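You operate a simulated robot arm through the tools that you are given. There is no shell and no other tool. Be economical: measure what you need, move in short steps, check, and stop when the job is done.

You run a simulated robot arm. Do the job below in one go: nothing can be reset, and whatever is moved stays where it is left.

JOB
Take the right bearing and put it on top of the teal plugs box. Then put the blue regulator on the top of the end bench away on the top of the short bench. Then press the orange key of the capacitor tester three times. Then put the blue label on the top of the frame bench away on the top of the far cart. Then put the silver regulator on the top of the frame bench away on the top of the short bench. Then stack the carburettor labelled "340" from the top of the far cart on top of the carburettor marked "347". Then pull the right door of the tall cupboard open. Do these in the order given.

The check looks at the end state, three seconds after you hand in, the way a careful person would. Anything else that was tipped, shoved, dropped, spilled or broken makes it a failure.

ROBOT AND FRAMES
A 7-joint arm with a vacuum gripper on a trunk, on a base that drives. Base frame: it is fixed to the floor where the robot stands at the start and does not move with it; the origin is under the middle of the robot, x ahead of it, y to its left, z up. Readings come in mm, rad, newtons and seconds.
With the tool pointing down near the work surface it reaches from about 120 to 820 mm from the robot's upright axis, wherever it stands. Its first joint turns from -2.897 to 2.897 rad. Places, roughly: blue label [0, -9000, 750]; blue regulator [1000, -250, 750]; carburettor [-1750, 250, 750]; orange key of the capacitor tester [200, -6500, 900]; right bearing (5x5x3 cm) [500, 0, 900]; right door of the tall cupboard [1700, -9500, 1000]; silver regulator [250, -9000, 750]; teal plugs box [1000, 750, 1000]; top of the far cart [-1500, 300, 800]; top of the short bench [200, -6200, 800]. Payload 1.88 kg.
Tool frame: the origin (TCP) lies in the middle of the cups' lips, and z points out of the cups. The gripper has 1 cup of 32 mm across, covering 32 by 32 mm (tool x, y); the bellows give 14 mm. With the vacuum on, a cup seals on a smooth face that it is pressed against (1 to 4 N); it does not hold porous or soft things. The pull reaches 41 N.
Orientation is that of the tool frame in the base frame, as [roll, pitch, yaw] about the fixed x, y, z axes, in that order (R = Rz(yaw) Ry(pitch) Rx(roll)). With the cups facing straight down, the tool's x points along the base's -x, its y along +y and its z along -z.

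CONTROLS
- The arm moves only by the tool move_arm. Its argument "steps" is a list of rows, each a list of 2 entries, a list of its own where there are three numbers: the shift along the tool's x, y, z in mm, then the turn, a rotation vector about the tool's x, y, z in rad. In form: [[[x, y, z], [rx, ry, rz]], ...]. A call has 1 to 20 rows; each row is the pose to reach, as a shift and turn from the pose commanded when the call began, along the tool's axes at that moment. "valve" is the vacuum: 1 switches it on, 0 off, set as the call begins (left out, the last holds). A row lasts 0.2 s, in which the tool goes at most 50 mm and 0.15 rad; a call with a longer step from one row to the next is refused whole, and so is a gripper value outside its range. Where a pose cannot be reached the arm comes as near as it can. A force on the tool above 40 N (or 10 N above the force at the start of the call, whichever is more), or a blocked arm, ends the call early, and 0.2 s more pass. The pull builds up within a second once a cup has sealed. Time passes only in rows, and 0.2 s behind the last, so rows that repeat a pose give it time. It gives the time, the measured TCP pose, the force on the tool (base axes) and the pull of the vacuum at its end, in the units of the frame above (readings bear some noise), with the torque about the TCP (base axes, N m) and any sound that the robot's microphone picked up.
- Cameras (640 x 400 px; columns grow to the right, rows downward): "scene" is now at [-11.1, 137.5, 1413.9]; the picture's right is [-0.49, -0.87, 0.00], its down [-0.81, 0.46, -0.36] and it looks along [0.32, -0.18, -0.93] (base axes); focal length 214 px, centre (320, 200). "wrist" rides on the gripper at [82, 14, -216] in the tool frame; the picture's right is [-0.17, 0.99, 0.00], its down [-0.91, -0.15, -0.37] and it looks along [-0.37, -0.06, 0.93] (tool axes); focal length 243 px, centre (320, 200). There is no depth. A picture from a camera that has moved, and an enlarged one, comes with that camera's place and axes in the base frame and with its lens.
- camera(camera): a new picture of that camera. It takes no simulated time.
- move_column(by): slides the trunk up (or, below 0, down) by that many mm; the arm and the scene camera ride with it, the base frame stays. It gives what a move gives, with no picture.
- roll_base(legs): drives the robot by 1 to 6 legs, each [ahead, left, turn to the left] in mm, mm and rad, along the robot's own axes; the way and the turn of a leg run together, so that a leg with both is an arc; at most 1500 mm and 3.142 rad a leg. The arm and the cameras ride along, it lands a little off, and it stops where it bumps. It gives what a move gives.
- head_to(pan, tilt): turns the head with the scene camera to pan (to the left, within 2.705 rad either way) and tilt (down, from -0.506 to 1.204), counted from straight ahead of the robot. It gives what a move gives.
- enlarge(camera, box): a new picture of the part [left, top, right, bottom] of that camera's present view, enlarged. It takes no simulated time.
- job_done(): hands the job in; it is judged then, once.

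Work in short steps. Places have to be worked out from the pictures, the camera data and where the tool is seen: move nearer, look again, correct. Check each grasp and each placing, and mend what went wrong. You have 186 turns and 156 pictures in all, those below and enlarged ones among them. Switch the vacuum off and draw the arm clear of the work before you hand the job in, unless the task says otherwise; then end with one line.

The tools are called by a JSON object that holds its "api" and its "payload". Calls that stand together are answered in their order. move_arm: Moves the arm, as the interface text tells. Its arguments: {"type":"object","properties":{"steps":{"type":"array","items":{"type":"array"}},"valve":{"type":"number"}},"required":["steps"]} The other tools are called the same way: move_column (by) slides the trunk up or down; roll_base (legs) drives the base; head_to (pan, tilt) turns the head that bears the scene camera; camera (camera) takes a picture; enlarge (camera, box) takes an enlarged picture of a part of a camera's view; job_done () hands the job in.

At the start:

```text
time: 0.0
ee_pos: [-389.9, 217.8, 1166.9]
ee_rot: [3.141, 0.001, -3.14]
ft_force: [0.1, 0.3, 0.3]
moment: [0.02, -0.03, -0.02]
pull: 0.0
trunk travel left (down, up): [-400.0, 190.0]
robot x, y, heading: [-1.8, 6.7, 0.003]
head pan, tilt: [-0.517, 1.201]
```

scene: 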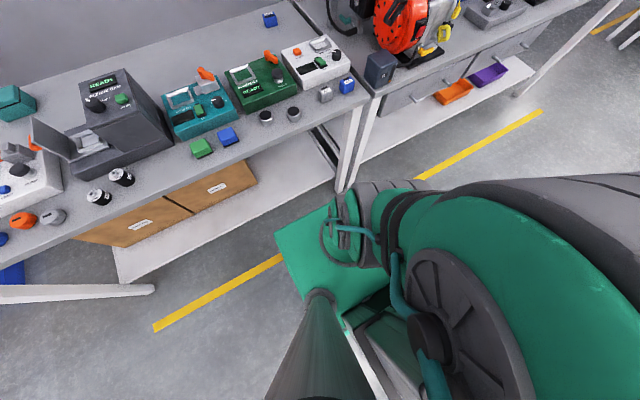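
wrist: 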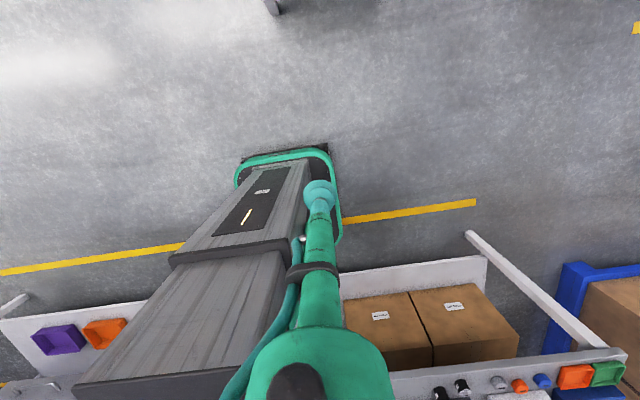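

I start by looking ahead with the head less tilted to find the right bearing, teal box and the blue regulator.

{"api": "head_to", "payload": {"pan": 0.3, "tilt": 0.6}}

{"api": "camera", "payload": {"camera": "scene"}}

```text
time: 1.1
ee_pos: [-388.8, 217.8, 1167.2]
ee_rot: [3.141, 0.0, -3.141]
ft_force: [0.8, 0.1, 0.4]
moment: [0.02, -0.03, 0.01]
pull: 0.0
trunk travel left (down, up): [-400.0, 190.0]
robot x, y, heading: [1.6, -2.4, 0.005]
head pan, tilt: [0.3, 0.6]
```

```text
153 pictures are left
camera scene: at [24.7, 191.2, 1458.5], right [0.29, -0.96, 0.0], down [-0.54, -0.17, -0.82], along [0.79, 0.24, -0.57], focal length 214 px, centre (320, 200)
```

scene: 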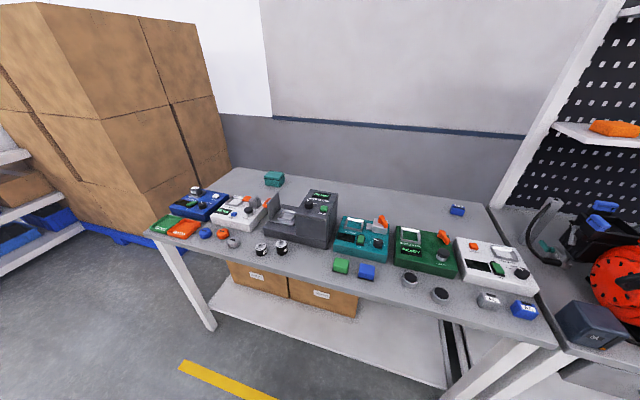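

I need close-ups of the bench to tell bearings and regulators.

{"api": "enlarge", "payload": {"camera": "scene", "box": [380, 190, 560, 330]}}

{"api": "enlarge", "payload": {"camera": "scene", "box": [140, 160, 390, 300]}}

```text
2.86 times, centred on (470, 260) of scene
camera zoom: at [24.7, 191.2, 1458.5], right [0.29, -0.96, 0.0], down [-0.54, -0.17, -0.82], along [0.79, 0.24, -0.57], focal length 613 px, centre (-109, 29)
```

zoom: 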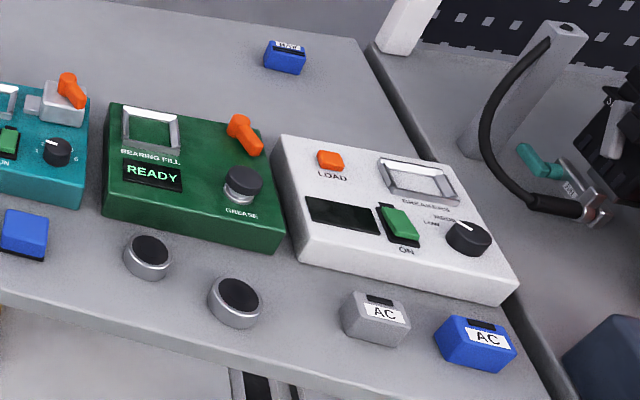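

```text
2.56 times, centred on (265, 230) of scene
camera zoom: at [24.7, 191.2, 1458.5], right [0.29, -0.96, 0.0], down [-0.54, -0.17, -0.82], along [0.79, 0.24, -0.57], focal length 549 px, centre (461, 123)
```

zoom: 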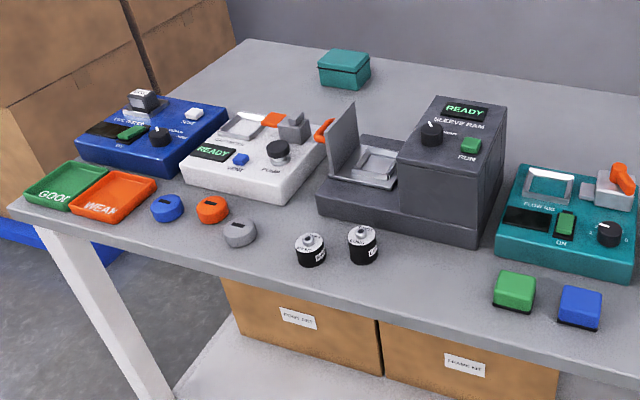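

Geometry puts the right bearing near (466,-40), the blue regulator near (930,-170) and the teal box near (870,690). I swing the arm round by the left to the front, turning the yaw along.

{"api": "move_arm", "payload": {"steps": [[[-26.3, 41.1, 0], [0, 0, 0.11]], [[-56.9, 79.4, 0], [0, 0, 0.22]], [[-91.5, 114.1, 0], [0, 0, 0.33]], [[-129.7, 144.8, 0], [0, 0, 0.44]], [[-171.2, 171.2, 0], [0, 0, 0.55]], [[-215.2, 192.8, 0], [0, 0, 0.66]], [[-261.4, 209.4, 0], [0, 0, 0.77]], [[-309, 220.9, 0], [0, 0, 0.88]], [[-357.7, 227.1, 0], [0, 0, 0.99]], [[-406.7, 227.9, 0], [0, 0, 1.1]], [[-455.5, 223.3, 0], [0, 0, 1.21]], [[-503.5, 213.3, 0], [0, 0, 1.32]], [[-550.2, 198.2, 0], [0, 0, 1.43]], [[-594.9, 178, 0], [0, 0, 1.54]], [[-637.2, 153.1, 0], [0, 0, 1.65]], [[-676.3, 123.7, 0], [0, 0, 1.76]], [[-712.1, 90.1, 0], [0, 0, 1.87]], [[-743.9, 52.8, 0], [0, 0, 1.98]]]}}

{"api": "camera", "payload": {"camera": "wrist"}}

```text
time: 2.0
ee_pos: [-354.5, 260.3, 1157.5]
ee_rot: [-3.133, 0.018, 2.999]
ft_force: [0.0, 0.2, 0.3]
moment: [-0.01, 0.0, 0.03]
pull: 0.0
trunk travel left (down, up): [-400.0, 190.0]
robot x, y, heading: [2.3, 0.3, 0.004]
head pan, tilt: [0.3, 0.6]
stopped in row 4: the arm was blocked; the commanded pose is now the measured one
```

```text
150 pictures are left
camera wrist: at [-439.2, 288.4, 1371.4], right [0.3, 0.95, -0.01], down [0.88, -0.28, 0.39], along [0.37, -0.12, -0.92], focal length 243 px, centre (320, 200)
```

wrist: 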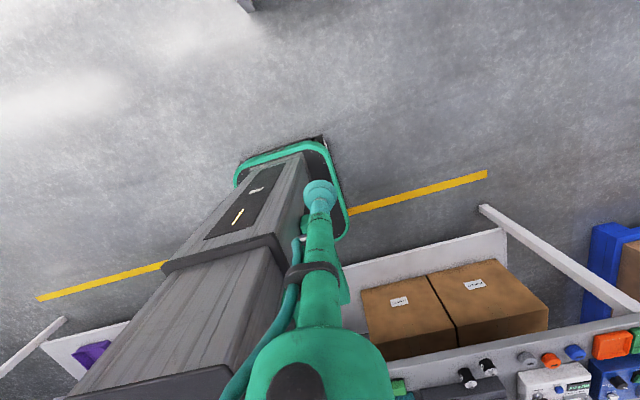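

The arm was blocked; I look back at it with the scene camera to see what it hit.

{"api": "head_to", "payload": {"pan": 2.3, "tilt": 0.3}}

{"api": "camera", "payload": {"camera": "scene"}}

```text
time: 3.9
ee_pos: [-355.4, 260.9, 1156.7]
ee_rot: [-3.134, 0.019, 2.998]
ft_force: [0.4, -0.3, 0.3]
moment: [0.0, 0.0, -0.01]
pull: 0.0
trunk travel left (down, up): [-400.0, 190.0]
robot x, y, heading: [-2.5, 1.8, -0.003]
head pan, tilt: [2.3, 0.3]
```

```text
149 pictures are left
camera scene: at [-122.0, 234.7, 1486.0], right [0.75, 0.67, 0.0], down [0.2, -0.22, -0.96], along [-0.64, 0.71, -0.3], focal length 214 px, centre (320, 200)
```

scene: 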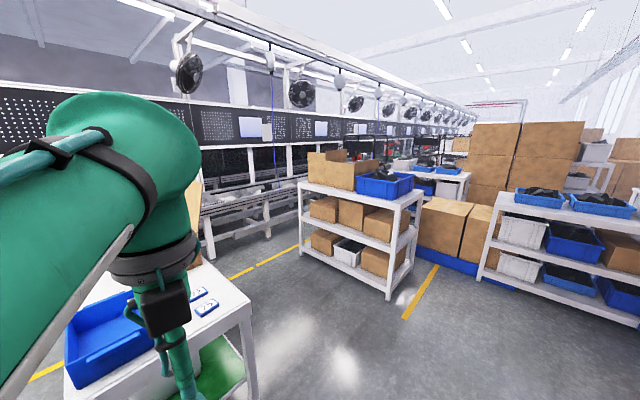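

The head's mast (left-rear) blocks that way. I try sweeping the other way, round the back to the right.

{"api": "move_arm", "payload": {"steps": [[[20.2, -43.6, 0], [0, 0, -0.11]], [[35.7, -89.6, 0], [0, 0, -0.22]], [[46.1, -136.8, 0], [0, 0, -0.33]], [[51.1, -184.9, 0], [0, 0, -0.44]], [[50.9, -233.4, 0], [0, 0, -0.55]], [[45.4, -281.4, 0], [0, 0, -0.66]], [[34.6, -328.6, 0], [0, 0, -0.77]], [[18.7, -374.3, 0], [0, 0, -0.88]], [[-2.2, -417.9, 0], [0, 0, -0.99]], [[-27.7, -459.1, 0], [0, 0, -1.1]]]}}

{"api": "camera", "payload": {"camera": "wrist"}}

```text
time: 6.1
ee_pos: [-305.0, 94.4, 1160.1]
ee_rot: [-3.112, -0.028, -2.189]
ft_force: [-0.3, 0.7, -0.1]
moment: [-0.04, -0.06, 0.0]
pull: 0.2
out of reach, approached as far as the arm can: row 4, 5, 6, 7, 8, 9, 10
trunk travel left (down, up): [-400.0, 190.0]
robot x, y, heading: [0.6, 1.5, -0.001]
head pan, tilt: [2.3, 0.3]
```

```text
148 pictures are left
camera wrist: at [-366.5, 44.6, 1376.9], right [-0.71, 0.71, -0.03], down [0.65, 0.67, 0.35], along [0.27, 0.23, -0.94], focal length 243 px, centre (320, 200)
```

wrist: 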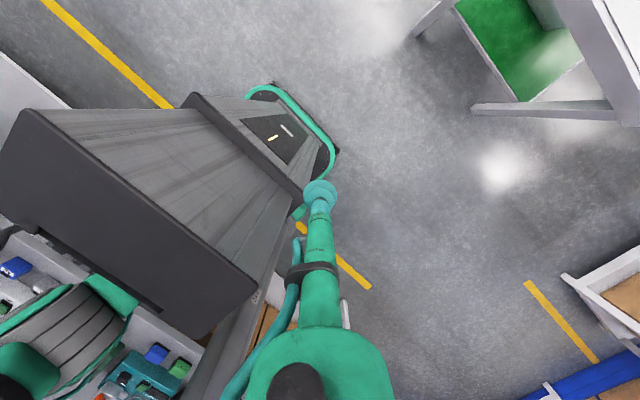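

Joint 1 stops at about 163°, so I must pass the mast; I'll raise the tool about 440 mm so the forearm clears the head camera, then sweep.

{"api": "move_arm", "payload": {"steps": [[[-0.8, 11.7, -44], [0, 0, 0.084]], [[-1.5, 23.4, -88], [0, 0, 0.168]], [[-2.3, 35.1, -132], [0, 0, 0.252]], [[-3, 46.8, -176], [0, 0, 0.336]], [[-3.8, 58.5, -220], [0, 0, 0.42]], [[-4.6, 70.2, -264], [0, 0, 0.504]], [[-5.3, 82, -308], [0, 0, 0.588]], [[-6.1, 93.6, -352], [0, 0, 0.672]], [[-6.8, 105.3, -396], [0, 0, 0.756]], [[-7.6, 117, -440], [0, 0, 0.84]]]}}

{"api": "camera", "payload": {"camera": "scene"}}

```text
time: 8.3
ee_pos: [-272.7, 127.4, 1261.9]
ee_rot: [-3.135, 0.007, -3.016]
ft_force: [2.8, -1.4, 1.7]
moment: [0.13, 0.36, -0.01]
pull: 0.1
out of reach, approached as far as the arm can: row 3, 4, 5, 6, 7, 8, 9, 10
trunk travel left (down, up): [-400.0, 190.0]
robot x, y, heading: [-0.1, 1.6, -0.006]
head pan, tilt: [2.3, 0.3]
```

```text
147 pictures are left
camera scene: at [-116.6, 232.5, 1486.9], right [0.75, 0.67, 0.0], down [0.19, -0.22, -0.96], along [-0.64, 0.71, -0.29], focal length 214 px, centre (320, 200)
```

scene: 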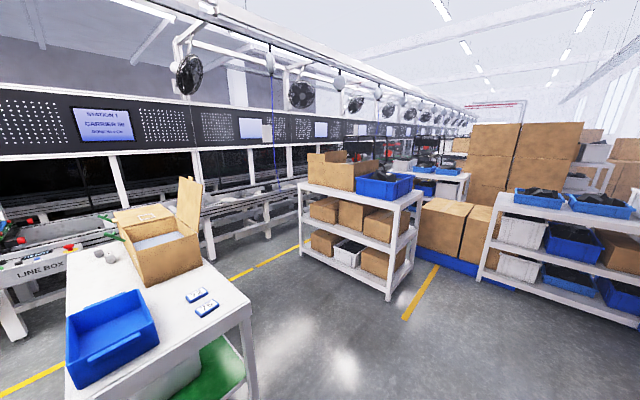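

The lift stopped at 1262. I look at the arm itself from the head.

{"api": "head_to", "payload": {"pan": 2.7, "tilt": 0.8}}

{"api": "camera", "payload": {"camera": "scene"}}

```text
time: 9.3
ee_pos: [-278.3, 128.8, 1257.0]
ee_rot: [-3.129, 0.018, -3.015]
ft_force: [-0.1, 0.0, -0.5]
moment: [-0.01, 0.0, 0.01]
pull: 0.1
trunk travel left (down, up): [-400.0, 190.0]
robot x, y, heading: [-1.0, 3.0, 0.001]
head pan, tilt: [2.7, 0.799]
```

```text
146 pictures are left
camera scene: at [-132.7, 199.5, 1441.7], right [0.43, 0.9, 0.0], down [0.65, -0.31, -0.7], along [-0.63, 0.3, -0.72], focal length 214 px, centre (320, 200)
```

scene: 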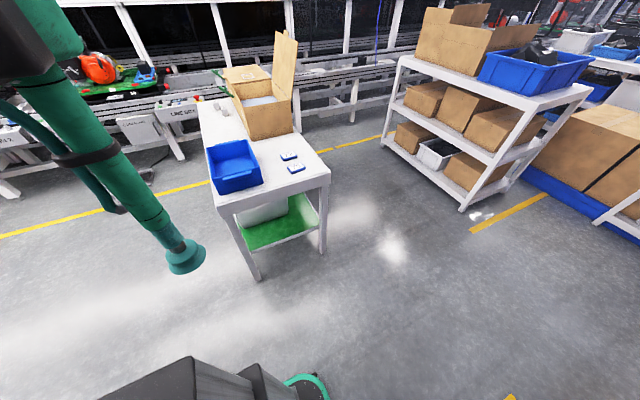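

I check where the head's mast stands relative to the column with the wrist camera.

{"api": "camera", "payload": {"camera": "wrist"}}

{"api": "head_to", "payload": {"pan": -2.5, "tilt": 1.2}}

{"api": "camera", "payload": {"camera": "scene"}}

```text
145 pictures are left
camera wrist: at [-366.8, 135.1, 1471.1], right [0.04, 1.0, -0.01], down [0.92, -0.03, 0.39], along [0.39, -0.02, -0.92], focal length 243 px, centre (320, 200)
```

wrist: 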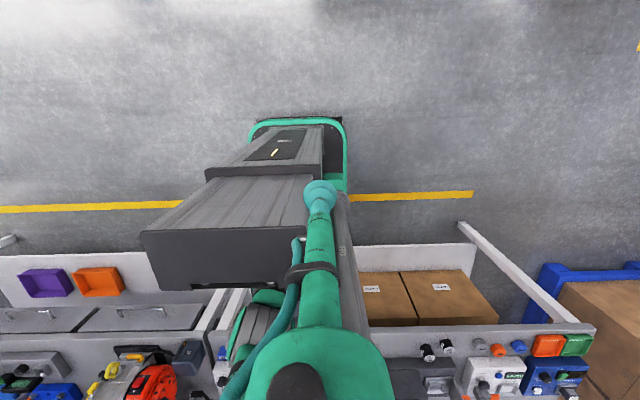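

```text
time: 13.3
ee_pos: [-280.3, 130.1, 1255.5]
ee_rot: [-3.127, 0.02, -3.015]
ft_force: [0.5, -0.4, 0.0]
moment: [-0.03, -0.02, 0.0]
pull: 0.1
trunk travel left (down, up): [-400.0, 190.0]
robot x, y, heading: [0.7, -1.8, -0.0]
head pan, tilt: [-2.499, 1.201]
```

```text
144 pictures are left
camera scene: at [-16.6, 118.1, 1420.5], right [-0.74, -0.68, 0.0], down [-0.6, 0.65, -0.46], along [0.31, -0.34, -0.89], focal length 214 px, centre (320, 200)
```

scene: 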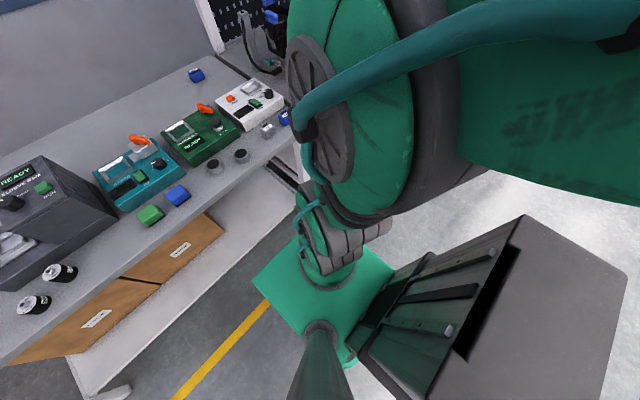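

The arm stands on a plate in front of the column, and the mast at its left goes from the base up to about 1.5 m. I'll turn the head out of the way, then tip the tool outward (horizontal) so the arm can stand tall and swing over the head.

{"api": "head_to", "payload": {"pan": 1.2, "tilt": 1.2}}

{"api": "move_arm", "payload": {"steps": [[[0, 0, 5], [0, 0, 0.14]], [[0, 0, 10], [0, 0, 0.28]], [[0, 0, 15], [0, 0, 0.42]], [[0, 0, 20], [0, 0, 0.55]]]}}

```text
time: 16.4
ee_pos: [-279.6, 128.6, 1257.4]
ee_rot: [-3.13, 0.018, -3.013]
ft_force: [-0.2, 0.0, -0.8]
moment: [-0.06, -0.03, -0.01]
pull: 0.1
trunk travel left (down, up): [-400.0, 190.0]
robot x, y, heading: [3.2, 1.2, 0.001]
head pan, tilt: [1.201, 1.201]
```

```text
time: 17.4
ee_pos: [-278.3, 128.5, 1229.4]
ee_rot: [-3.141, 0.02, 2.703]
ft_force: [0.5, 0.1, -0.2]
moment: [0.02, 0.03, 0.0]
pull: 0.1
trunk travel left (down, up): [-400.0, 190.0]
robot x, y, heading: [2.7, 0.3, -0.002]
head pan, tilt: [1.201, 1.201]
```

Tool x now points radially outward; I pitch the tool to horizontal while rising.

{"api": "move_arm", "payload": {"steps": [[[8, 0, -10], [0, 0.14, 0]], [[16, 0, -30], [0, 0.28, 0]], [[25, 0, -60], [0, 0.42, 0]], [[33, 0, -100], [0, 0.56, 0]], [[42, 0, -140], [0, 0.7, 0]], [[50, 0, -185], [0, 0.84, 0]], [[59, 0, -230], [0, 0.98, 0]], [[67, 0, -275], [0, 1.12, 0]], [[76, 0, -320], [0, 1.26, 0]], [[84, 0, -365], [0, 1.4, 0]], [[94, 0, -410], [0, 1.54, 0]]]}}

{"api": "camera", "payload": {"camera": "wrist"}}

```text
time: 19.8
ee_pos: [-370.6, 175.1, 1636.8]
ee_rot: [-3.09, -1.522, 2.653]
ft_force: [0.3, 0.2, 0.5]
moment: [-0.01, 0.0, -0.02]
pull: 0.1
trunk travel left (down, up): [-400.0, 190.0]
robot x, y, heading: [1.6, -0.5, 0.0]
head pan, tilt: [1.201, 1.201]
```

```text
143 pictures are left
camera wrist: at [-173.5, 98.0, 1728.0], right [0.42, 0.89, -0.17], down [0.31, -0.32, -0.89], along [-0.85, 0.33, -0.41], focal length 243 px, centre (320, 200)
```

wrist: 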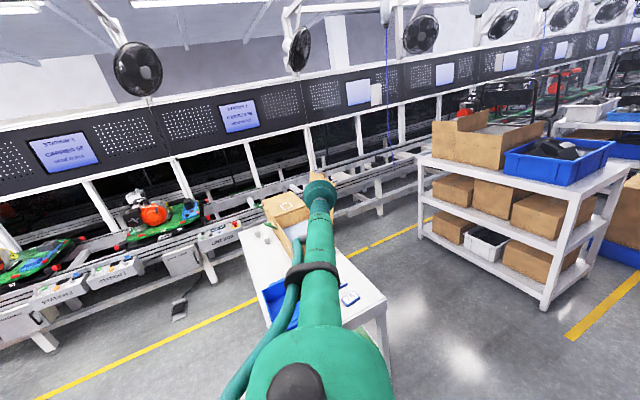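

Reached. Now I swing this tall pose about the axis over the head to the front.

{"api": "move_arm", "payload": {"steps": [[[0, 47, -2.7], [-0.115, 0, 0]], [[0, 93.5, -10.8], [-0.23, 0, 0]], [[0, 138.7, -24.2], [-0.345, 0, 0]], [[0, 182, -42.6], [-0.46, 0, 0]], [[0, 223, -65.9], [-0.575, 0, 0]], [[0, 261, -93.8], [-0.69, 0, 0]], [[0, 295.5, -125.8], [-0.805, 0, 0]], [[0, 326.2, -161.6], [-0.92, 0, 0]], [[0, 352.6, -200.8], [-1.035, 0, 0]], [[0, 374.2, -242.5], [-1.15, 0, 0]], [[0, 391, -286.6], [-1.265, 0, 0]], [[0, 402.6, -332.2], [-1.38, 0, 0]], [[0, 408.8, -379], [-1.495, 0, 0]], [[0, 409.7, -426.1], [-1.61, 0, 0]], [[0, 405.1, -473], [-1.725, 0, 0]], [[0, 395.2, -519], [-1.84, 0, 0]], [[0, 380.1, -563.6], [-1.955, 0, 0]], [[0, 360, -606.2], [-2.07, 0, 0]], [[0, 335, -646.3], [-2.185, 0, 0]], [[0, 305.7, -683.2], [-2.3, 0, 0]]]}}

```text
time: 24.0
ee_pos: [379.4, 163.1, 1670.3]
ee_rot: [0.888, -1.521, 2.658]
ft_force: [0.0, 1.4, 0.0]
moment: [-0.03, 0.01, 0.03]
pull: 0.0
trunk travel left (down, up): [-400.0, 190.0]
robot x, y, heading: [-1.0, 3.0, 0.003]
head pan, tilt: [1.201, 1.201]
```

The arm is in front. I lower it with the tool turning back to straight down, toward a spot above the bearings.

{"api": "move_arm", "payload": {"steps": [[[-20, 13, -5], [0, -0.1335, 0]], [[-60, 26, -10], [0, -0.267, 0]], [[-105, 39, -15], [0, -0.4, 0]], [[-150, 52, -20], [0, -0.534, 0]], [[-195, 65, -26], [0, -0.667, 0]], [[-240, 79, -31], [0, -0.8, 0]], [[-285, 92, -36], [0, -0.934, 0]], [[-330, 105, -41], [0, -1.067, 0]], [[-375, 118, -46], [0, -1.2, 0]], [[-420, 131, -51], [0, -1.334, 0]], [[-465, 144, -57], [0, -1.467, 0]], [[-510, 157, -62], [0, -1.6, 0]]]}}

{"api": "head_to", "payload": {"pan": -0.1, "tilt": 0.9}}

{"api": "camera", "payload": {"camera": "scene"}}

{"api": "camera", "payload": {"camera": "wrist"}}

```text
time: 26.6
ee_pos: [405.5, -18.0, 1162.5]
ee_rot: [3.103, 0.002, 0.406]
ft_force: [0.1, 0.8, 0.3]
moment: [0.0, -0.03, 0.0]
pull: 0.0
trunk travel left (down, up): [-400.0, 190.0]
robot x, y, heading: [-0.8, 0.1, 0.002]
head pan, tilt: [1.201, 1.201]
```

```text
time: 28.1
ee_pos: [405.2, -18.2, 1162.3]
ee_rot: [3.104, -0.004, 0.407]
ft_force: [-0.2, 0.7, 0.3]
moment: [-0.03, 0.02, 0.0]
pull: 0.1
trunk travel left (down, up): [-400.0, 190.0]
robot x, y, heading: [2.7, 0.0, 0.005]
head pan, tilt: [-0.099, 0.901]
```

```text
142 pictures are left
camera scene: at [15.5, 157.6, 1433.7], right [-0.1, -1.0, 0.0], down [-0.78, 0.08, -0.62], along [0.62, -0.06, -0.78], focal length 214 px, centre (320, 200)
```

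scene: 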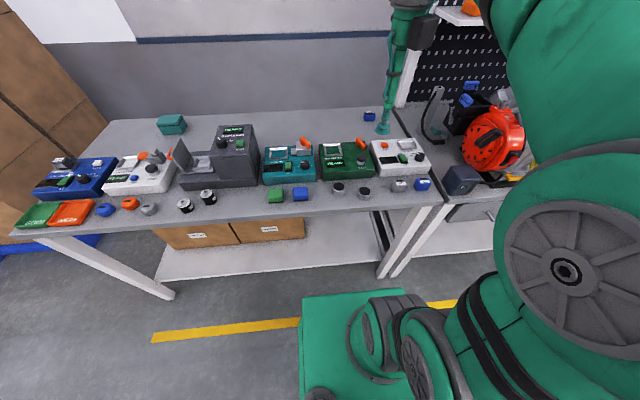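

```text
141 pictures are left
camera wrist: at [481.5, 10.2, 1378.9], right [0.24, -0.97, 0.04], down [-0.91, -0.21, 0.37], along [-0.35, -0.12, -0.93], focal length 243 px, centre (320, 200)
```

wrist: 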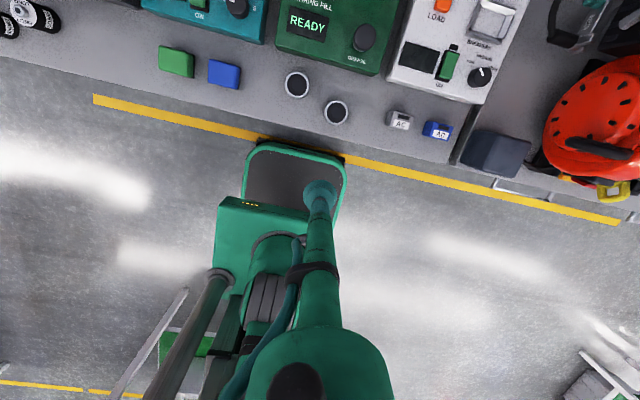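

The bearing triangulates to top about (480,-43,870). I enlarge to see its face, and move over it at z≈950 with upright tool.

{"api": "enlarge", "payload": {"camera": "wrist", "box": [270, 60, 370, 140]}}

{"api": "move_arm", "payload": {"steps": [[[15, 13, 40], [0.0375, 0, 0]], [[30, 25, 85], [0.0375, 0, 0]], [[45, 38, 130], [0.0375, 0, 0]], [[58, 51, 170], [0.0375, 0, 0]], [[58, 51, 205], [0.0375, 0, 0]], [[58, 51, 210], [0.0375, 0, 0]]]}}

{"api": "camera", "payload": {"camera": "wrist"}}

```text
5.00 times, centred on (320, 100) of wrist
camera zoom: at [481.5, 10.2, 1378.9], right [0.24, -0.97, 0.04], down [-0.91, -0.21, 0.37], along [-0.35, -0.12, -0.93], focal length 1213 px, centre (320, 700)
```

zoom: 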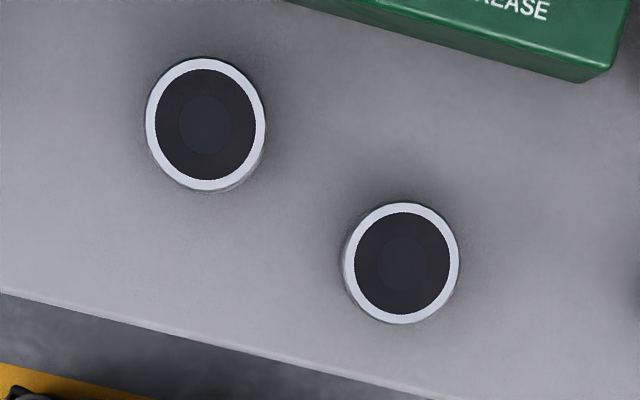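

```text
time: 29.5
ee_pos: [484.1, -48.2, 954.5]
ee_rot: [3.14, -0.002, 0.405]
ft_force: [-0.2, 0.5, 0.4]
moment: [-0.04, 0.02, 0.0]
pull: 0.0
trunk travel left (down, up): [-400.0, 190.0]
robot x, y, heading: [0.5, 0.6, 0.0]
head pan, tilt: [-0.099, 0.901]
```

```text
139 pictures are left
camera wrist: at [563.2, -27.9, 1169.6], right [0.24, -0.97, 0.0], down [-0.9, -0.22, 0.37], along [-0.36, -0.09, -0.93], focal length 243 px, centre (320, 200)
```

wrist: 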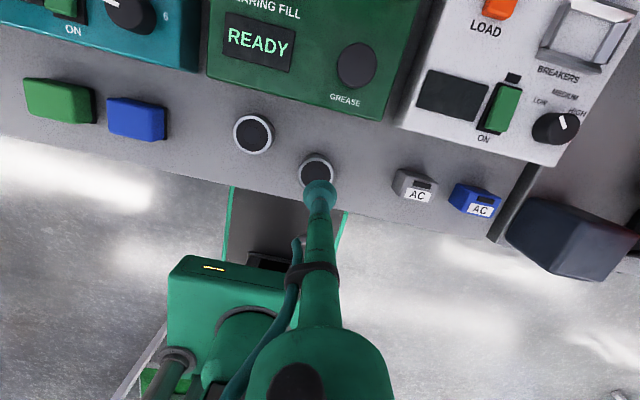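

The bearing sits at (483,-43); I shift 5 mm and go down on it with the vacuum on.

{"api": "move_arm", "payload": {"steps": [[[1, -5, 40], [0, 0, 0]], [[1, -5, 70], [0, 0, 0]], [[1, -5, 80], [0, 0, 0]], [[1, -5, 84], [0, 0, 0]], [[1, -5, 87], [0, 0, 0]], [[1, -5, 87], [0, 0, 0]], [[1, -5, 87], [0, 0, 0]]], "valve": 1}}

```text
time: 31.1
ee_pos: [483.6, -42.2, 870.7]
ee_rot: [3.139, -0.008, 0.408]
ft_force: [5.5, 6.2, 26.6]
moment: [0.06, 0.16, -0.05]
pull: 41.0
trunk travel left (down, up): [-400.0, 190.0]
robot x, y, heading: [-0.4, 2.5, 0.002]
head pan, tilt: [-0.099, 0.901]
```

Sealed. Lift by 300 mm and check.

{"api": "move_arm", "payload": {"steps": [[[0, 0, -20], [0, 0, 0]], [[0, 0, -60], [0, 0, 0]], [[0, 0, -108], [0, 0, 0]], [[0, 0, -156], [0, 0, 0]], [[0, 0, -204], [0, 0, 0]], [[0, 0, -252], [0, 0, 0]], [[0, 0, -300], [0, 0, 0]]]}}

{"api": "camera", "payload": {"camera": "wrist"}}

{"api": "head_to", "payload": {"pan": 0.5, "tilt": 0.6}}

{"api": "camera", "payload": {"camera": "scene"}}

```text
time: 32.7
ee_pos: [483.5, -44.4, 1170.5]
ee_rot: [3.141, -0.002, 0.407]
ft_force: [0.2, 0.4, -1.5]
moment: [0.01, 0.02, 0.04]
pull: 40.7
trunk travel left (down, up): [-400.0, 190.0]
robot x, y, heading: [0.0, 1.0, 0.003]
head pan, tilt: [-0.099, 0.901]
```

```text
138 pictures are left
camera wrist: at [563.2, -24.4, 1386.4], right [0.24, -0.97, 0.0], down [-0.9, -0.22, 0.37], along [-0.36, -0.09, -0.93], focal length 243 px, centre (320, 200)
```

wrist: 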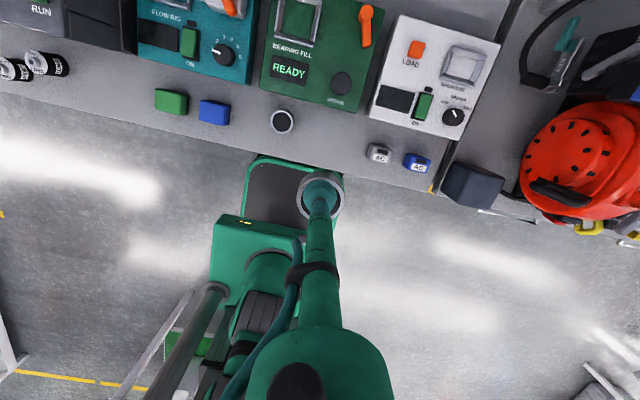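

```text
time: 33.7
ee_pos: [483.7, -44.9, 1170.7]
ee_rot: [-3.141, -0.001, 0.406]
ft_force: [0.3, 0.1, -0.4]
moment: [0.02, -0.01, -0.01]
pull: 40.2
trunk travel left (down, up): [-400.0, 190.0]
robot x, y, heading: [3.0, -1.6, 0.0]
head pan, tilt: [0.499, 0.6]
```

```text
137 pictures are left
camera scene: at [17.9, 207.3, 1458.5], right [0.48, -0.88, 0.0], down [-0.5, -0.27, -0.82], along [0.72, 0.39, -0.57], focal length 214 px, centre (320, 200)
```

scene: 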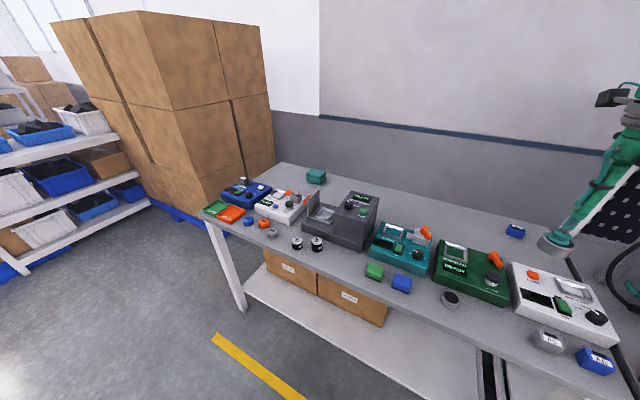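

Bearing held. I drive 640 mm left, then 70 mm ahead, to reach the teal box.

{"api": "roll_base", "payload": {"legs": [[0, 640, 0], [70, 0, 0]]}}

{"api": "head_to", "payload": {"pan": -0.1, "tilt": 0.7}}

{"api": "camera", "payload": {"camera": "scene"}}

{"api": "camera", "payload": {"camera": "wrist"}}

```text
time: 37.9
ee_pos: [551.7, 598.1, 1171.1]
ee_rot: [3.14, -0.002, 0.41]
ft_force: [0.2, 0.1, -0.5]
moment: [-0.02, -0.03, 0.02]
pull: 41.0
trunk travel left (down, up): [-400.0, 190.0]
robot x, y, heading: [69.7, 641.1, 0.005]
head pan, tilt: [0.499, 0.6]
```

```text
time: 38.9
ee_pos: [553.1, 598.5, 1171.4]
ee_rot: [3.141, -0.002, 0.411]
ft_force: [-0.3, -0.9, -1.4]
moment: [0.01, 0.0, 0.02]
pull: 40.5
trunk travel left (down, up): [-400.0, 190.0]
robot x, y, heading: [71.1, 643.3, 0.006]
head pan, tilt: [-0.099, 0.7]
```

```text
136 pictures are left
camera scene: at [92.0, 798.2, 1449.9], right [-0.09, -1.0, 0.0], down [-0.64, 0.06, -0.77], along [0.76, -0.07, -0.64], focal length 214 px, centre (320, 200)
```

scene: 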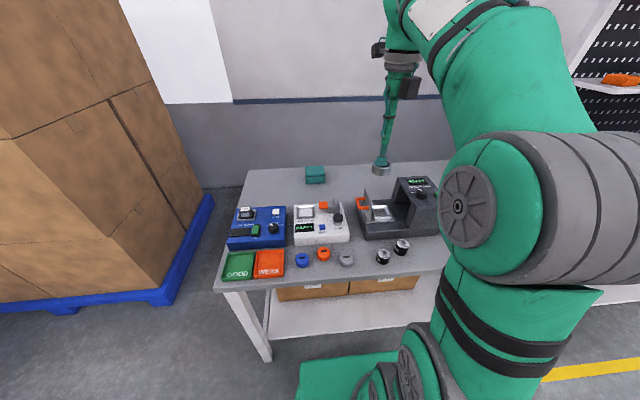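

```text
135 pictures are left
camera wrist: at [631.1, 619.8, 1386.2], right [0.24, -0.97, 0.0], down [-0.9, -0.22, 0.37], along [-0.36, -0.09, -0.93], focal length 243 px, centre (320, 200)
```

wrist: 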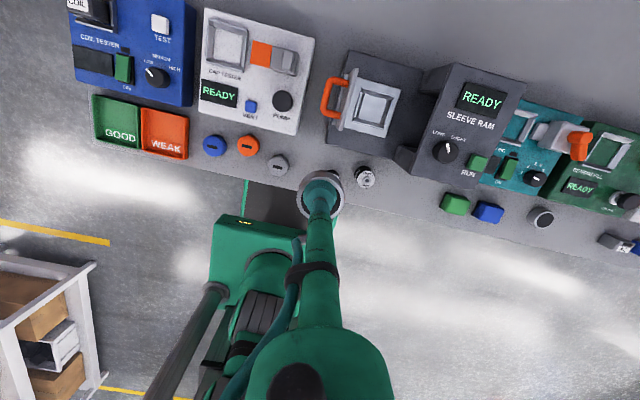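

I enlarge the teal box to locate its lid.

{"api": "enlarge", "payload": {"camera": "scene", "box": [280, 140, 360, 200]}}

```text
6.67 times, centred on (320, 170) of scene
camera zoom: at [92.0, 798.2, 1449.9], right [-0.09, -1.0, 0.0], down [-0.64, 0.06, -0.77], along [0.76, -0.07, -0.64], focal length 1430 px, centre (320, 400)
```

zoom: 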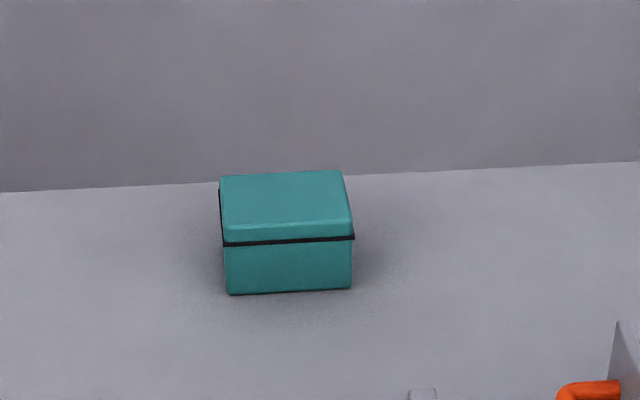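

The lid centre is near (980,740,895), too far from here. I check how far the base may go under the bench.

{"api": "head_to", "payload": {"pan": 0.1, "tilt": 1.2}}

{"api": "camera", "payload": {"camera": "scene"}}

```text
time: 39.8
ee_pos: [552.6, 598.4, 1170.7]
ee_rot: [3.141, -0.004, 0.41]
ft_force: [-0.7, 0.0, -1.1]
moment: [-0.03, -0.01, 0.02]
pull: 40.5
trunk travel left (down, up): [-400.0, 190.0]
robot x, y, heading: [68.2, 643.1, 0.005]
head pan, tilt: [0.099, 1.201]
```

```text
133 pictures are left
camera scene: at [63.1, 812.0, 1414.0], right [0.1, -0.99, 0.0], down [-0.93, -0.1, -0.36], along [0.36, 0.04, -0.93], focal length 214 px, centre (320, 200)
```

scene: 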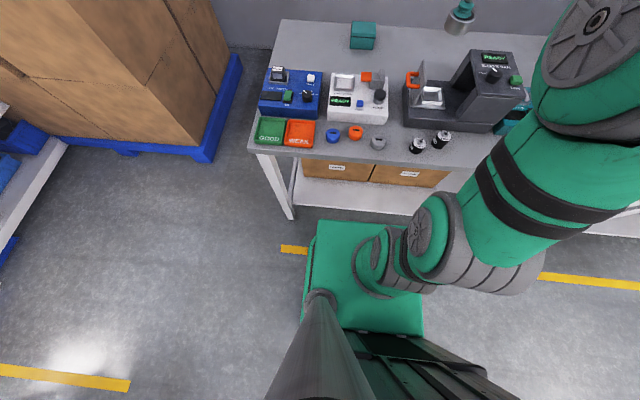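

There's room for about 110 mm more ahead (base front ~325, bench shelf ~480). I drive 50 left, 110 ahead and raise the trunk for better reach.

{"api": "roll_base", "payload": {"legs": [[0, 60, 0], [110, 0, 0]]}}

{"api": "move_column", "payload": {"by": 150}}

{"api": "camera", "payload": {"camera": "scene"}}

```text
time: 41.6
ee_pos: [661.4, 659.8, 1170.2]
ee_rot: [3.14, 0.0, 0.413]
ft_force: [0.1, -0.1, -0.1]
moment: [-0.01, -0.02, 0.0]
pull: 40.4
trunk travel left (down, up): [-400.0, 190.0]
robot x, y, heading: [181.1, 702.4, 0.007]
head pan, tilt: [0.099, 1.201]
```

```text
time: 43.3
ee_pos: [661.6, 658.9, 1320.3]
ee_rot: [-3.141, 0.001, 0.412]
ft_force: [-0.1, -0.1, -0.8]
moment: [0.01, 0.0, -0.02]
pull: 40.5
trunk travel left (down, up): [-550.0, 40.0]
robot x, y, heading: [179.9, 701.3, 0.003]
head pan, tilt: [0.099, 1.201]
```

```text
132 pictures are left
camera scene: at [173.0, 872.2, 1563.9], right [0.11, -0.99, 0.0], down [-0.93, -0.1, -0.36], along [0.36, 0.04, -0.93], focal length 214 px, centre (320, 200)
```

scene: 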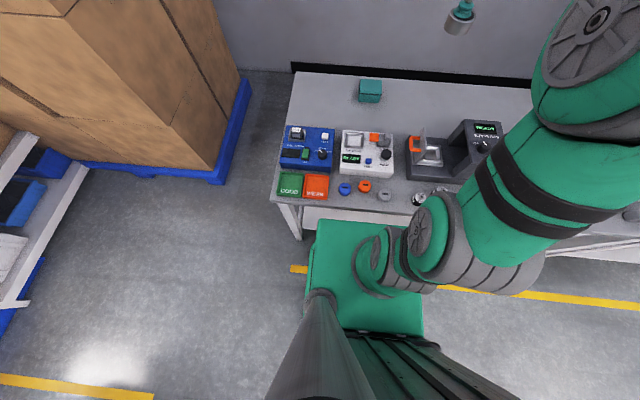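

I move toward the box, stopping above and short of it to measure with the wrist camera.

{"api": "move_arm", "payload": {"steps": [[[28, 3, 30], [0, 0, 0]], [[56, 6, 60], [0, 0, 0]], [[83, 9, 90], [0, 0, 0]], [[111, 12, 120], [0, 0, 0]], [[139, 15, 150], [0, 0, 0]], [[166, 17, 180], [0, 0, 0]], [[194, 20, 210], [0, 0, 0]], [[222, 23, 240], [0, 0, 0]], [[249, 26, 270], [0, 0, 0]]]}}

{"api": "camera", "payload": {"camera": "wrist"}}

{"api": "enlarge", "payload": {"camera": "scene", "box": [320, 20, 480, 120]}}

```text
time: 45.3
ee_pos: [902.1, 733.7, 1050.9]
ee_rot: [3.14, -0.001, 0.413]
ft_force: [0.3, -0.1, -1.1]
moment: [-0.01, 0.0, 0.0]
pull: 40.7
trunk travel left (down, up): [-550.0, 40.0]
robot x, y, heading: [177.2, 702.1, 0.009]
head pan, tilt: [0.099, 1.201]
```

```text
131 pictures are left
camera wrist: at [982.1, 755.0, 1266.1], right [0.24, -0.97, 0.0], down [-0.9, -0.23, 0.37], along [-0.36, -0.09, -0.93], focal length 243 px, centre (320, 200)
```

wrist: 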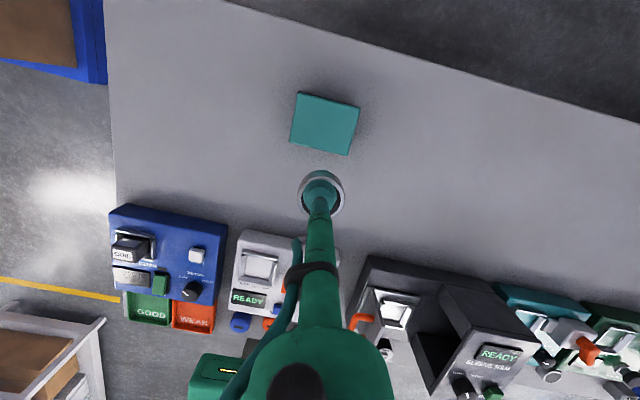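

```text
4.00 times, centred on (400, 70) of scene
camera zoom: at [173.4, 872.2, 1563.9], right [0.11, -0.99, 0.0], down [-0.93, -0.1, -0.36], along [0.36, 0.04, -0.93], focal length 858 px, centre (0, 720)
```

zoom: 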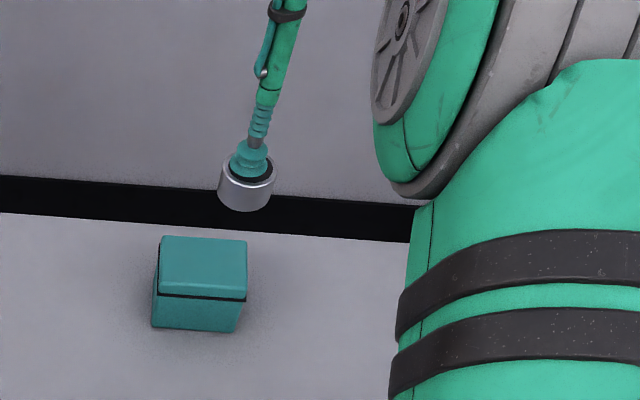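

Both views meet at lid centre (957,742), z≈902. I go over it and down to just above.

{"api": "move_arm", "payload": {"steps": [[[27, 7, 20], [0, 0, 0]], [[53.6, 14.7, 45], [0, 0, 0]], [[53.6, 14.7, 80], [0, 0, 0]], [[53.6, 14.7, 105], [0, 0, 0]], [[53.6, 14.7, 112], [0, 0, 0]], [[53.6, 14.7, 112], [0, 0, 0]]]}}

{"api": "camera", "payload": {"camera": "wrist"}}

{"api": "enlarge", "payload": {"camera": "scene", "box": [320, 20, 480, 120]}}

```text
time: 46.7
ee_pos: [956.6, 742.9, 938.4]
ee_rot: [3.142, 0.0, 0.411]
ft_force: [0.1, -0.3, -0.7]
moment: [0.0, 0.03, 0.03]
pull: 39.9
trunk travel left (down, up): [-550.0, 40.0]
robot x, y, heading: [176.5, 705.5, 0.006]
head pan, tilt: [0.099, 1.201]
```

```text
129 pictures are left
camera wrist: at [1035.6, 763.9, 1153.8], right [0.24, -0.97, 0.0], down [-0.9, -0.23, 0.37], along [-0.36, -0.09, -0.93], focal length 243 px, centre (320, 200)
```

wrist: 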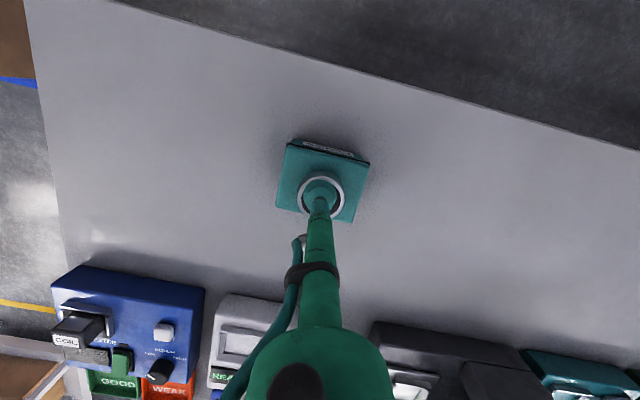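

```text
4.00 times, centred on (400, 70) of scene
camera zoom: at [173.0, 872.2, 1563.9], right [0.11, -0.99, 0.0], down [-0.93, -0.1, -0.36], along [0.36, 0.04, -0.93], focal length 858 px, centre (0, 720)
```

zoom: 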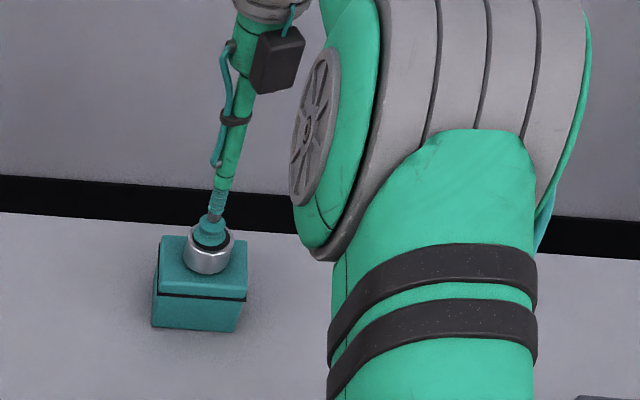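

Bearing is centred over the lid; I lower slowly to contact.

{"api": "move_arm", "payload": {"steps": [[[0, 0, 2], [0, 0, 0]], [[0, 0, 4], [0, 0, 0]], [[0, 0, 6], [0, 0, 0]], [[0, 0, 7], [0, 0, 0]], [[0, 0, 7], [0, 0, 0]]]}}

```text
time: 47.9
ee_pos: [956.0, 742.6, 932.6]
ee_rot: [3.141, -0.003, 0.412]
ft_force: [-0.3, -1.6, 12.1]
moment: [-0.02, 0.04, -0.03]
pull: 40.4
trunk travel left (down, up): [-550.0, 40.0]
robot x, y, heading: [181.1, 701.2, 0.008]
head pan, tilt: [0.099, 1.201]
```

Contact (12 N). Release, wait, then lift.

{"api": "move_arm", "payload": {"steps": [[[0, 0, 0], [0, 0, 0]], [[0, 0, 0], [0, 0, 0]], [[0, 0, 0], [0, 0, 0]], [[0, 0, 0], [0, 0, 0]], [[0, 0, -5], [0, 0, 0]], [[0, 0, -15], [0, 0, 0]], [[0, 0, -50], [0, 0, 0]], [[0, 0, -100], [0, 0, 0]], [[0, 0, -150], [0, 0, 0]]], "valve": 0}}

{"api": "camera", "payload": {"camera": "wrist"}}

```text
time: 49.9
ee_pos: [955.9, 743.2, 1081.5]
ee_rot: [3.142, 0.002, 0.412]
ft_force: [-0.4, -0.1, -0.2]
moment: [-0.01, 0.0, -0.01]
pull: 0.1
trunk travel left (down, up): [-550.0, 40.0]
robot x, y, heading: [179.2, 699.4, 0.004]
head pan, tilt: [0.099, 1.201]
```

```text
127 pictures are left
camera wrist: at [1035.2, 765.2, 1297.4], right [0.24, -0.97, 0.0], down [-0.9, -0.23, 0.38], along [-0.36, -0.09, -0.93], focal length 243 px, centre (320, 200)
```

wrist: 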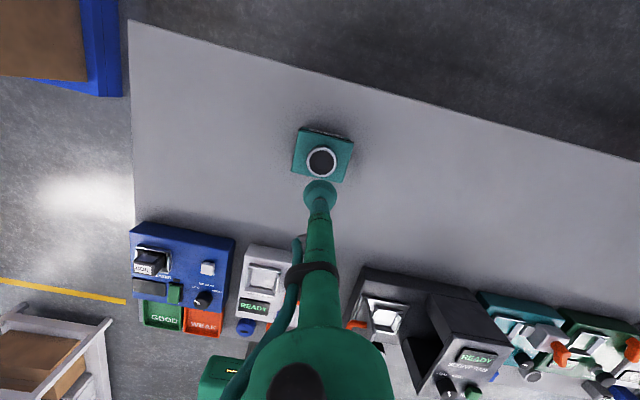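

The bearing rests centred on the box. I retract the arm, back off a little and drive right toward the blue regulator.

{"api": "move_arm", "payload": {"steps": [[[-40, -13, -21], [0, 0, 0]], [[-80, -26, -42], [0, 0, 0]], [[-120, -39, -63], [0, 0, 0]], [[-160, -52, -84], [0, 0, 0]], [[-200, -65, -105], [0, 0, 0]], [[-240, -78, -126], [0, 0, 0]], [[-287, -92, -140], [0, 0, 0]]]}}

{"api": "roll_base", "payload": {"legs": [[-100, 0, 0], [0, -740, 0]]}}

{"api": "head_to", "payload": {"pan": -0.2, "tilt": 0.9}}

{"api": "camera", "payload": {"camera": "scene"}}

```text
refused: row 7 steps farther than a row can; nothing moved
```

```text
time: 54.7
ee_pos: [859.4, 1.8, 1082.7]
ee_rot: [3.141, -0.001, 0.412]
ft_force: [-0.2, -0.2, -0.1]
moment: [0.0, -0.01, -0.02]
pull: 0.0
trunk travel left (down, up): [-550.0, 40.0]
robot x, y, heading: [82.9, -40.2, 0.005]
head pan, tilt: [0.099, 1.201]
```

```text
time: 55.5
ee_pos: [860.8, 1.5, 1082.0]
ee_rot: [3.141, -0.001, 0.412]
ft_force: [-0.2, 0.1, 0.0]
moment: [0.0, 0.0, 0.01]
pull: 0.0
trunk travel left (down, up): [-550.0, 40.0]
robot x, y, heading: [84.2, -39.2, 0.007]
head pan, tilt: [-0.201, 0.901]
```

```text
126 pictures are left
camera scene: at [95.3, 109.4, 1583.7], right [-0.19, -0.98, 0.0], down [-0.77, 0.15, -0.62], along [0.61, -0.12, -0.78], focal length 214 px, centre (320, 200)
```

scene: 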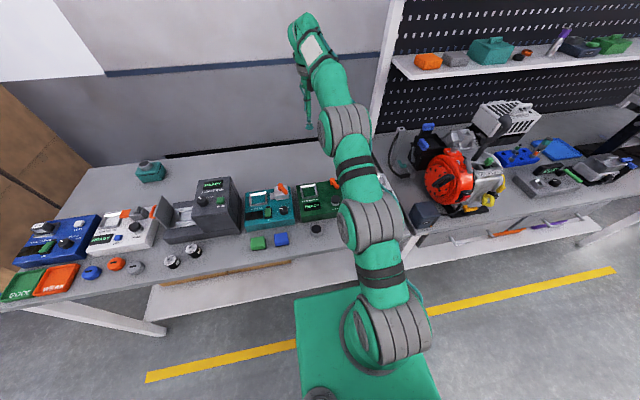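

The arm retract was refused but the drive passed clear of everything. I look with the wrist camera.

{"api": "camera", "payload": {"camera": "wrist"}}

```text
125 pictures are left
camera wrist: at [939.0, 23.5, 1298.1], right [0.24, -0.97, 0.0], down [-0.9, -0.23, 0.37], along [-0.36, -0.09, -0.93], focal length 243 px, centre (320, 200)
```

wrist: 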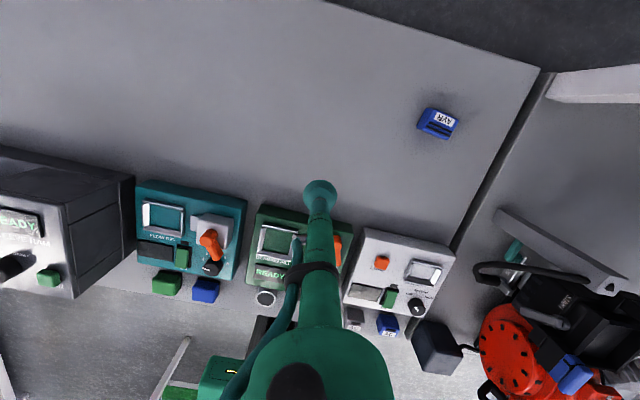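

{"api": "enlarge", "payload": {"camera": "wrist", "box": [400, 90, 480, 150]}}

```text
6.67 times, centred on (440, 120) of wrist
camera zoom: at [939.0, 23.5, 1298.1], right [0.24, -0.97, 0.0], down [-0.9, -0.23, 0.37], along [-0.36, -0.09, -0.93], focal length 1618 px, centre (-480, 733)
```

zoom: 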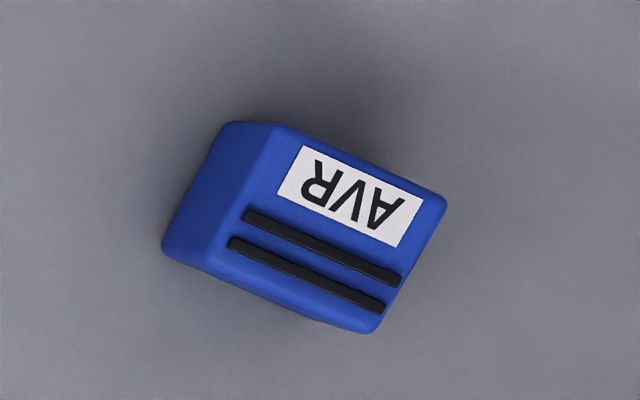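

It reads "AVR", so it's the regulator, at about (955,-181). I drive 95 mm ahead, then move above it.

{"api": "roll_base", "payload": {"legs": [[95, 0, 0]]}}

{"api": "move_arm", "payload": {"steps": [[[-27, 30, 10], [0, 0, 0]], [[-50, 67, 20], [0, 0, 0]], [[-70, 105, 30], [0, 0, 0]], [[-90, 140, 40], [0, 0, 0]]]}}

{"api": "camera", "payload": {"camera": "wrist"}}

```text
time: 56.8
ee_pos: [949.3, -1.8, 1080.3]
ee_rot: [3.141, 0.004, 0.403]
ft_force: [-0.7, 0.0, -0.4]
moment: [0.0, 0.0, -0.01]
pull: 0.0
trunk travel left (down, up): [-550.0, 40.0]
robot x, y, heading: [168.7, -36.2, -0.006]
head pan, tilt: [-0.201, 0.901]
stopped in leg 1: the robot was blocked; the commanded pose is now the measured one
```

```text
time: 57.8
ee_pos: [918.9, -169.9, 1039.3]
ee_rot: [-3.141, 0.002, 0.405]
ft_force: [-0.2, -0.9, 0.1]
moment: [0.0, 0.01, 0.01]
pull: 0.0
trunk travel left (down, up): [-550.0, 40.0]
robot x, y, heading: [171.3, -38.7, 0.003]
head pan, tilt: [-0.201, 0.901]
```

```text
123 pictures are left
camera wrist: at [999.7, -148.4, 1253.9], right [0.24, -0.97, 0.0], down [-0.9, -0.22, 0.38], along [-0.37, -0.09, -0.93], focal length 243 px, centre (320, 200)
```

wrist: 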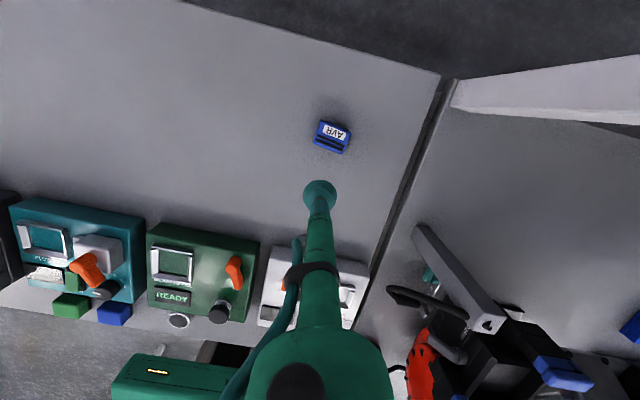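

The base bumped lightly at x≈170, so I stay here. The regulator is at (957,-181); I move over it to z≈900 and look.

{"api": "move_arm", "payload": {"steps": [[[15, 12, 35], [0, 0, 0]], [[30.6, 25, 70], [0, 0, 0]], [[30.6, 25, 110], [0, 0, 0]], [[30.6, 25, 135], [0, 0, 0]], [[30.6, 25, 135], [0, 0, 0]]]}}

{"api": "enlarge", "payload": {"camera": "wrist", "box": [240, 120, 400, 220]}}

```text
time: 59.0
ee_pos: [959.0, -178.1, 905.5]
ee_rot: [-3.141, 0.002, 0.403]
ft_force: [0.8, -1.1, -0.3]
moment: [-0.02, 0.01, 0.0]
pull: 0.0
trunk travel left (down, up): [-550.0, 40.0]
robot x, y, heading: [172.9, -36.6, 0.0]
head pan, tilt: [-0.201, 0.901]
```

```text
4.00 times, centred on (320, 170) of wrist
camera zoom: at [1038.9, -158.0, 1120.0], right [0.24, -0.97, 0.0], down [-0.9, -0.22, 0.38], along [-0.37, -0.09, -0.93], focal length 970 px, centre (320, 320)
```

zoom: 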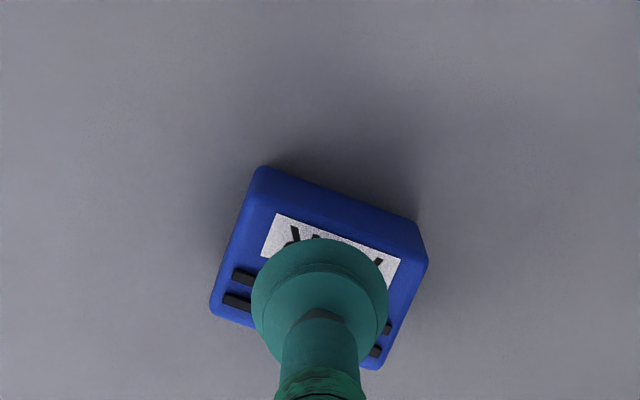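

The cup would land on the label's edge; I centre it on the top face (9 mm inward) and press with vacuum.

{"api": "move_arm", "payload": {"steps": [[[-9, -1.5, 15], [0, 0, 0]], [[-9, -1.5, 28], [0, 0, 0]], [[-9, -1.5, 34], [0, 0, 0]], [[-9, -1.5, 37], [0, 0, 0]], [[-9, -1.5, 40], [0, 0, 0]], [[-9, -1.5, 40], [0, 0, 0]], [[-9, -1.5, 40], [0, 0, 0]]], "valve": 1}}

```text
time: 60.6
ee_pos: [950.0, -180.3, 869.3]
ee_rot: [3.137, -0.002, 0.404]
ft_force: [6.7, -4.6, 29.9]
moment: [0.1, -0.12, -0.06]
pull: 40.6
trunk travel left (down, up): [-550.0, 40.0]
robot x, y, heading: [170.8, -39.2, 0.0]
head pan, tilt: [-0.201, 0.901]
```

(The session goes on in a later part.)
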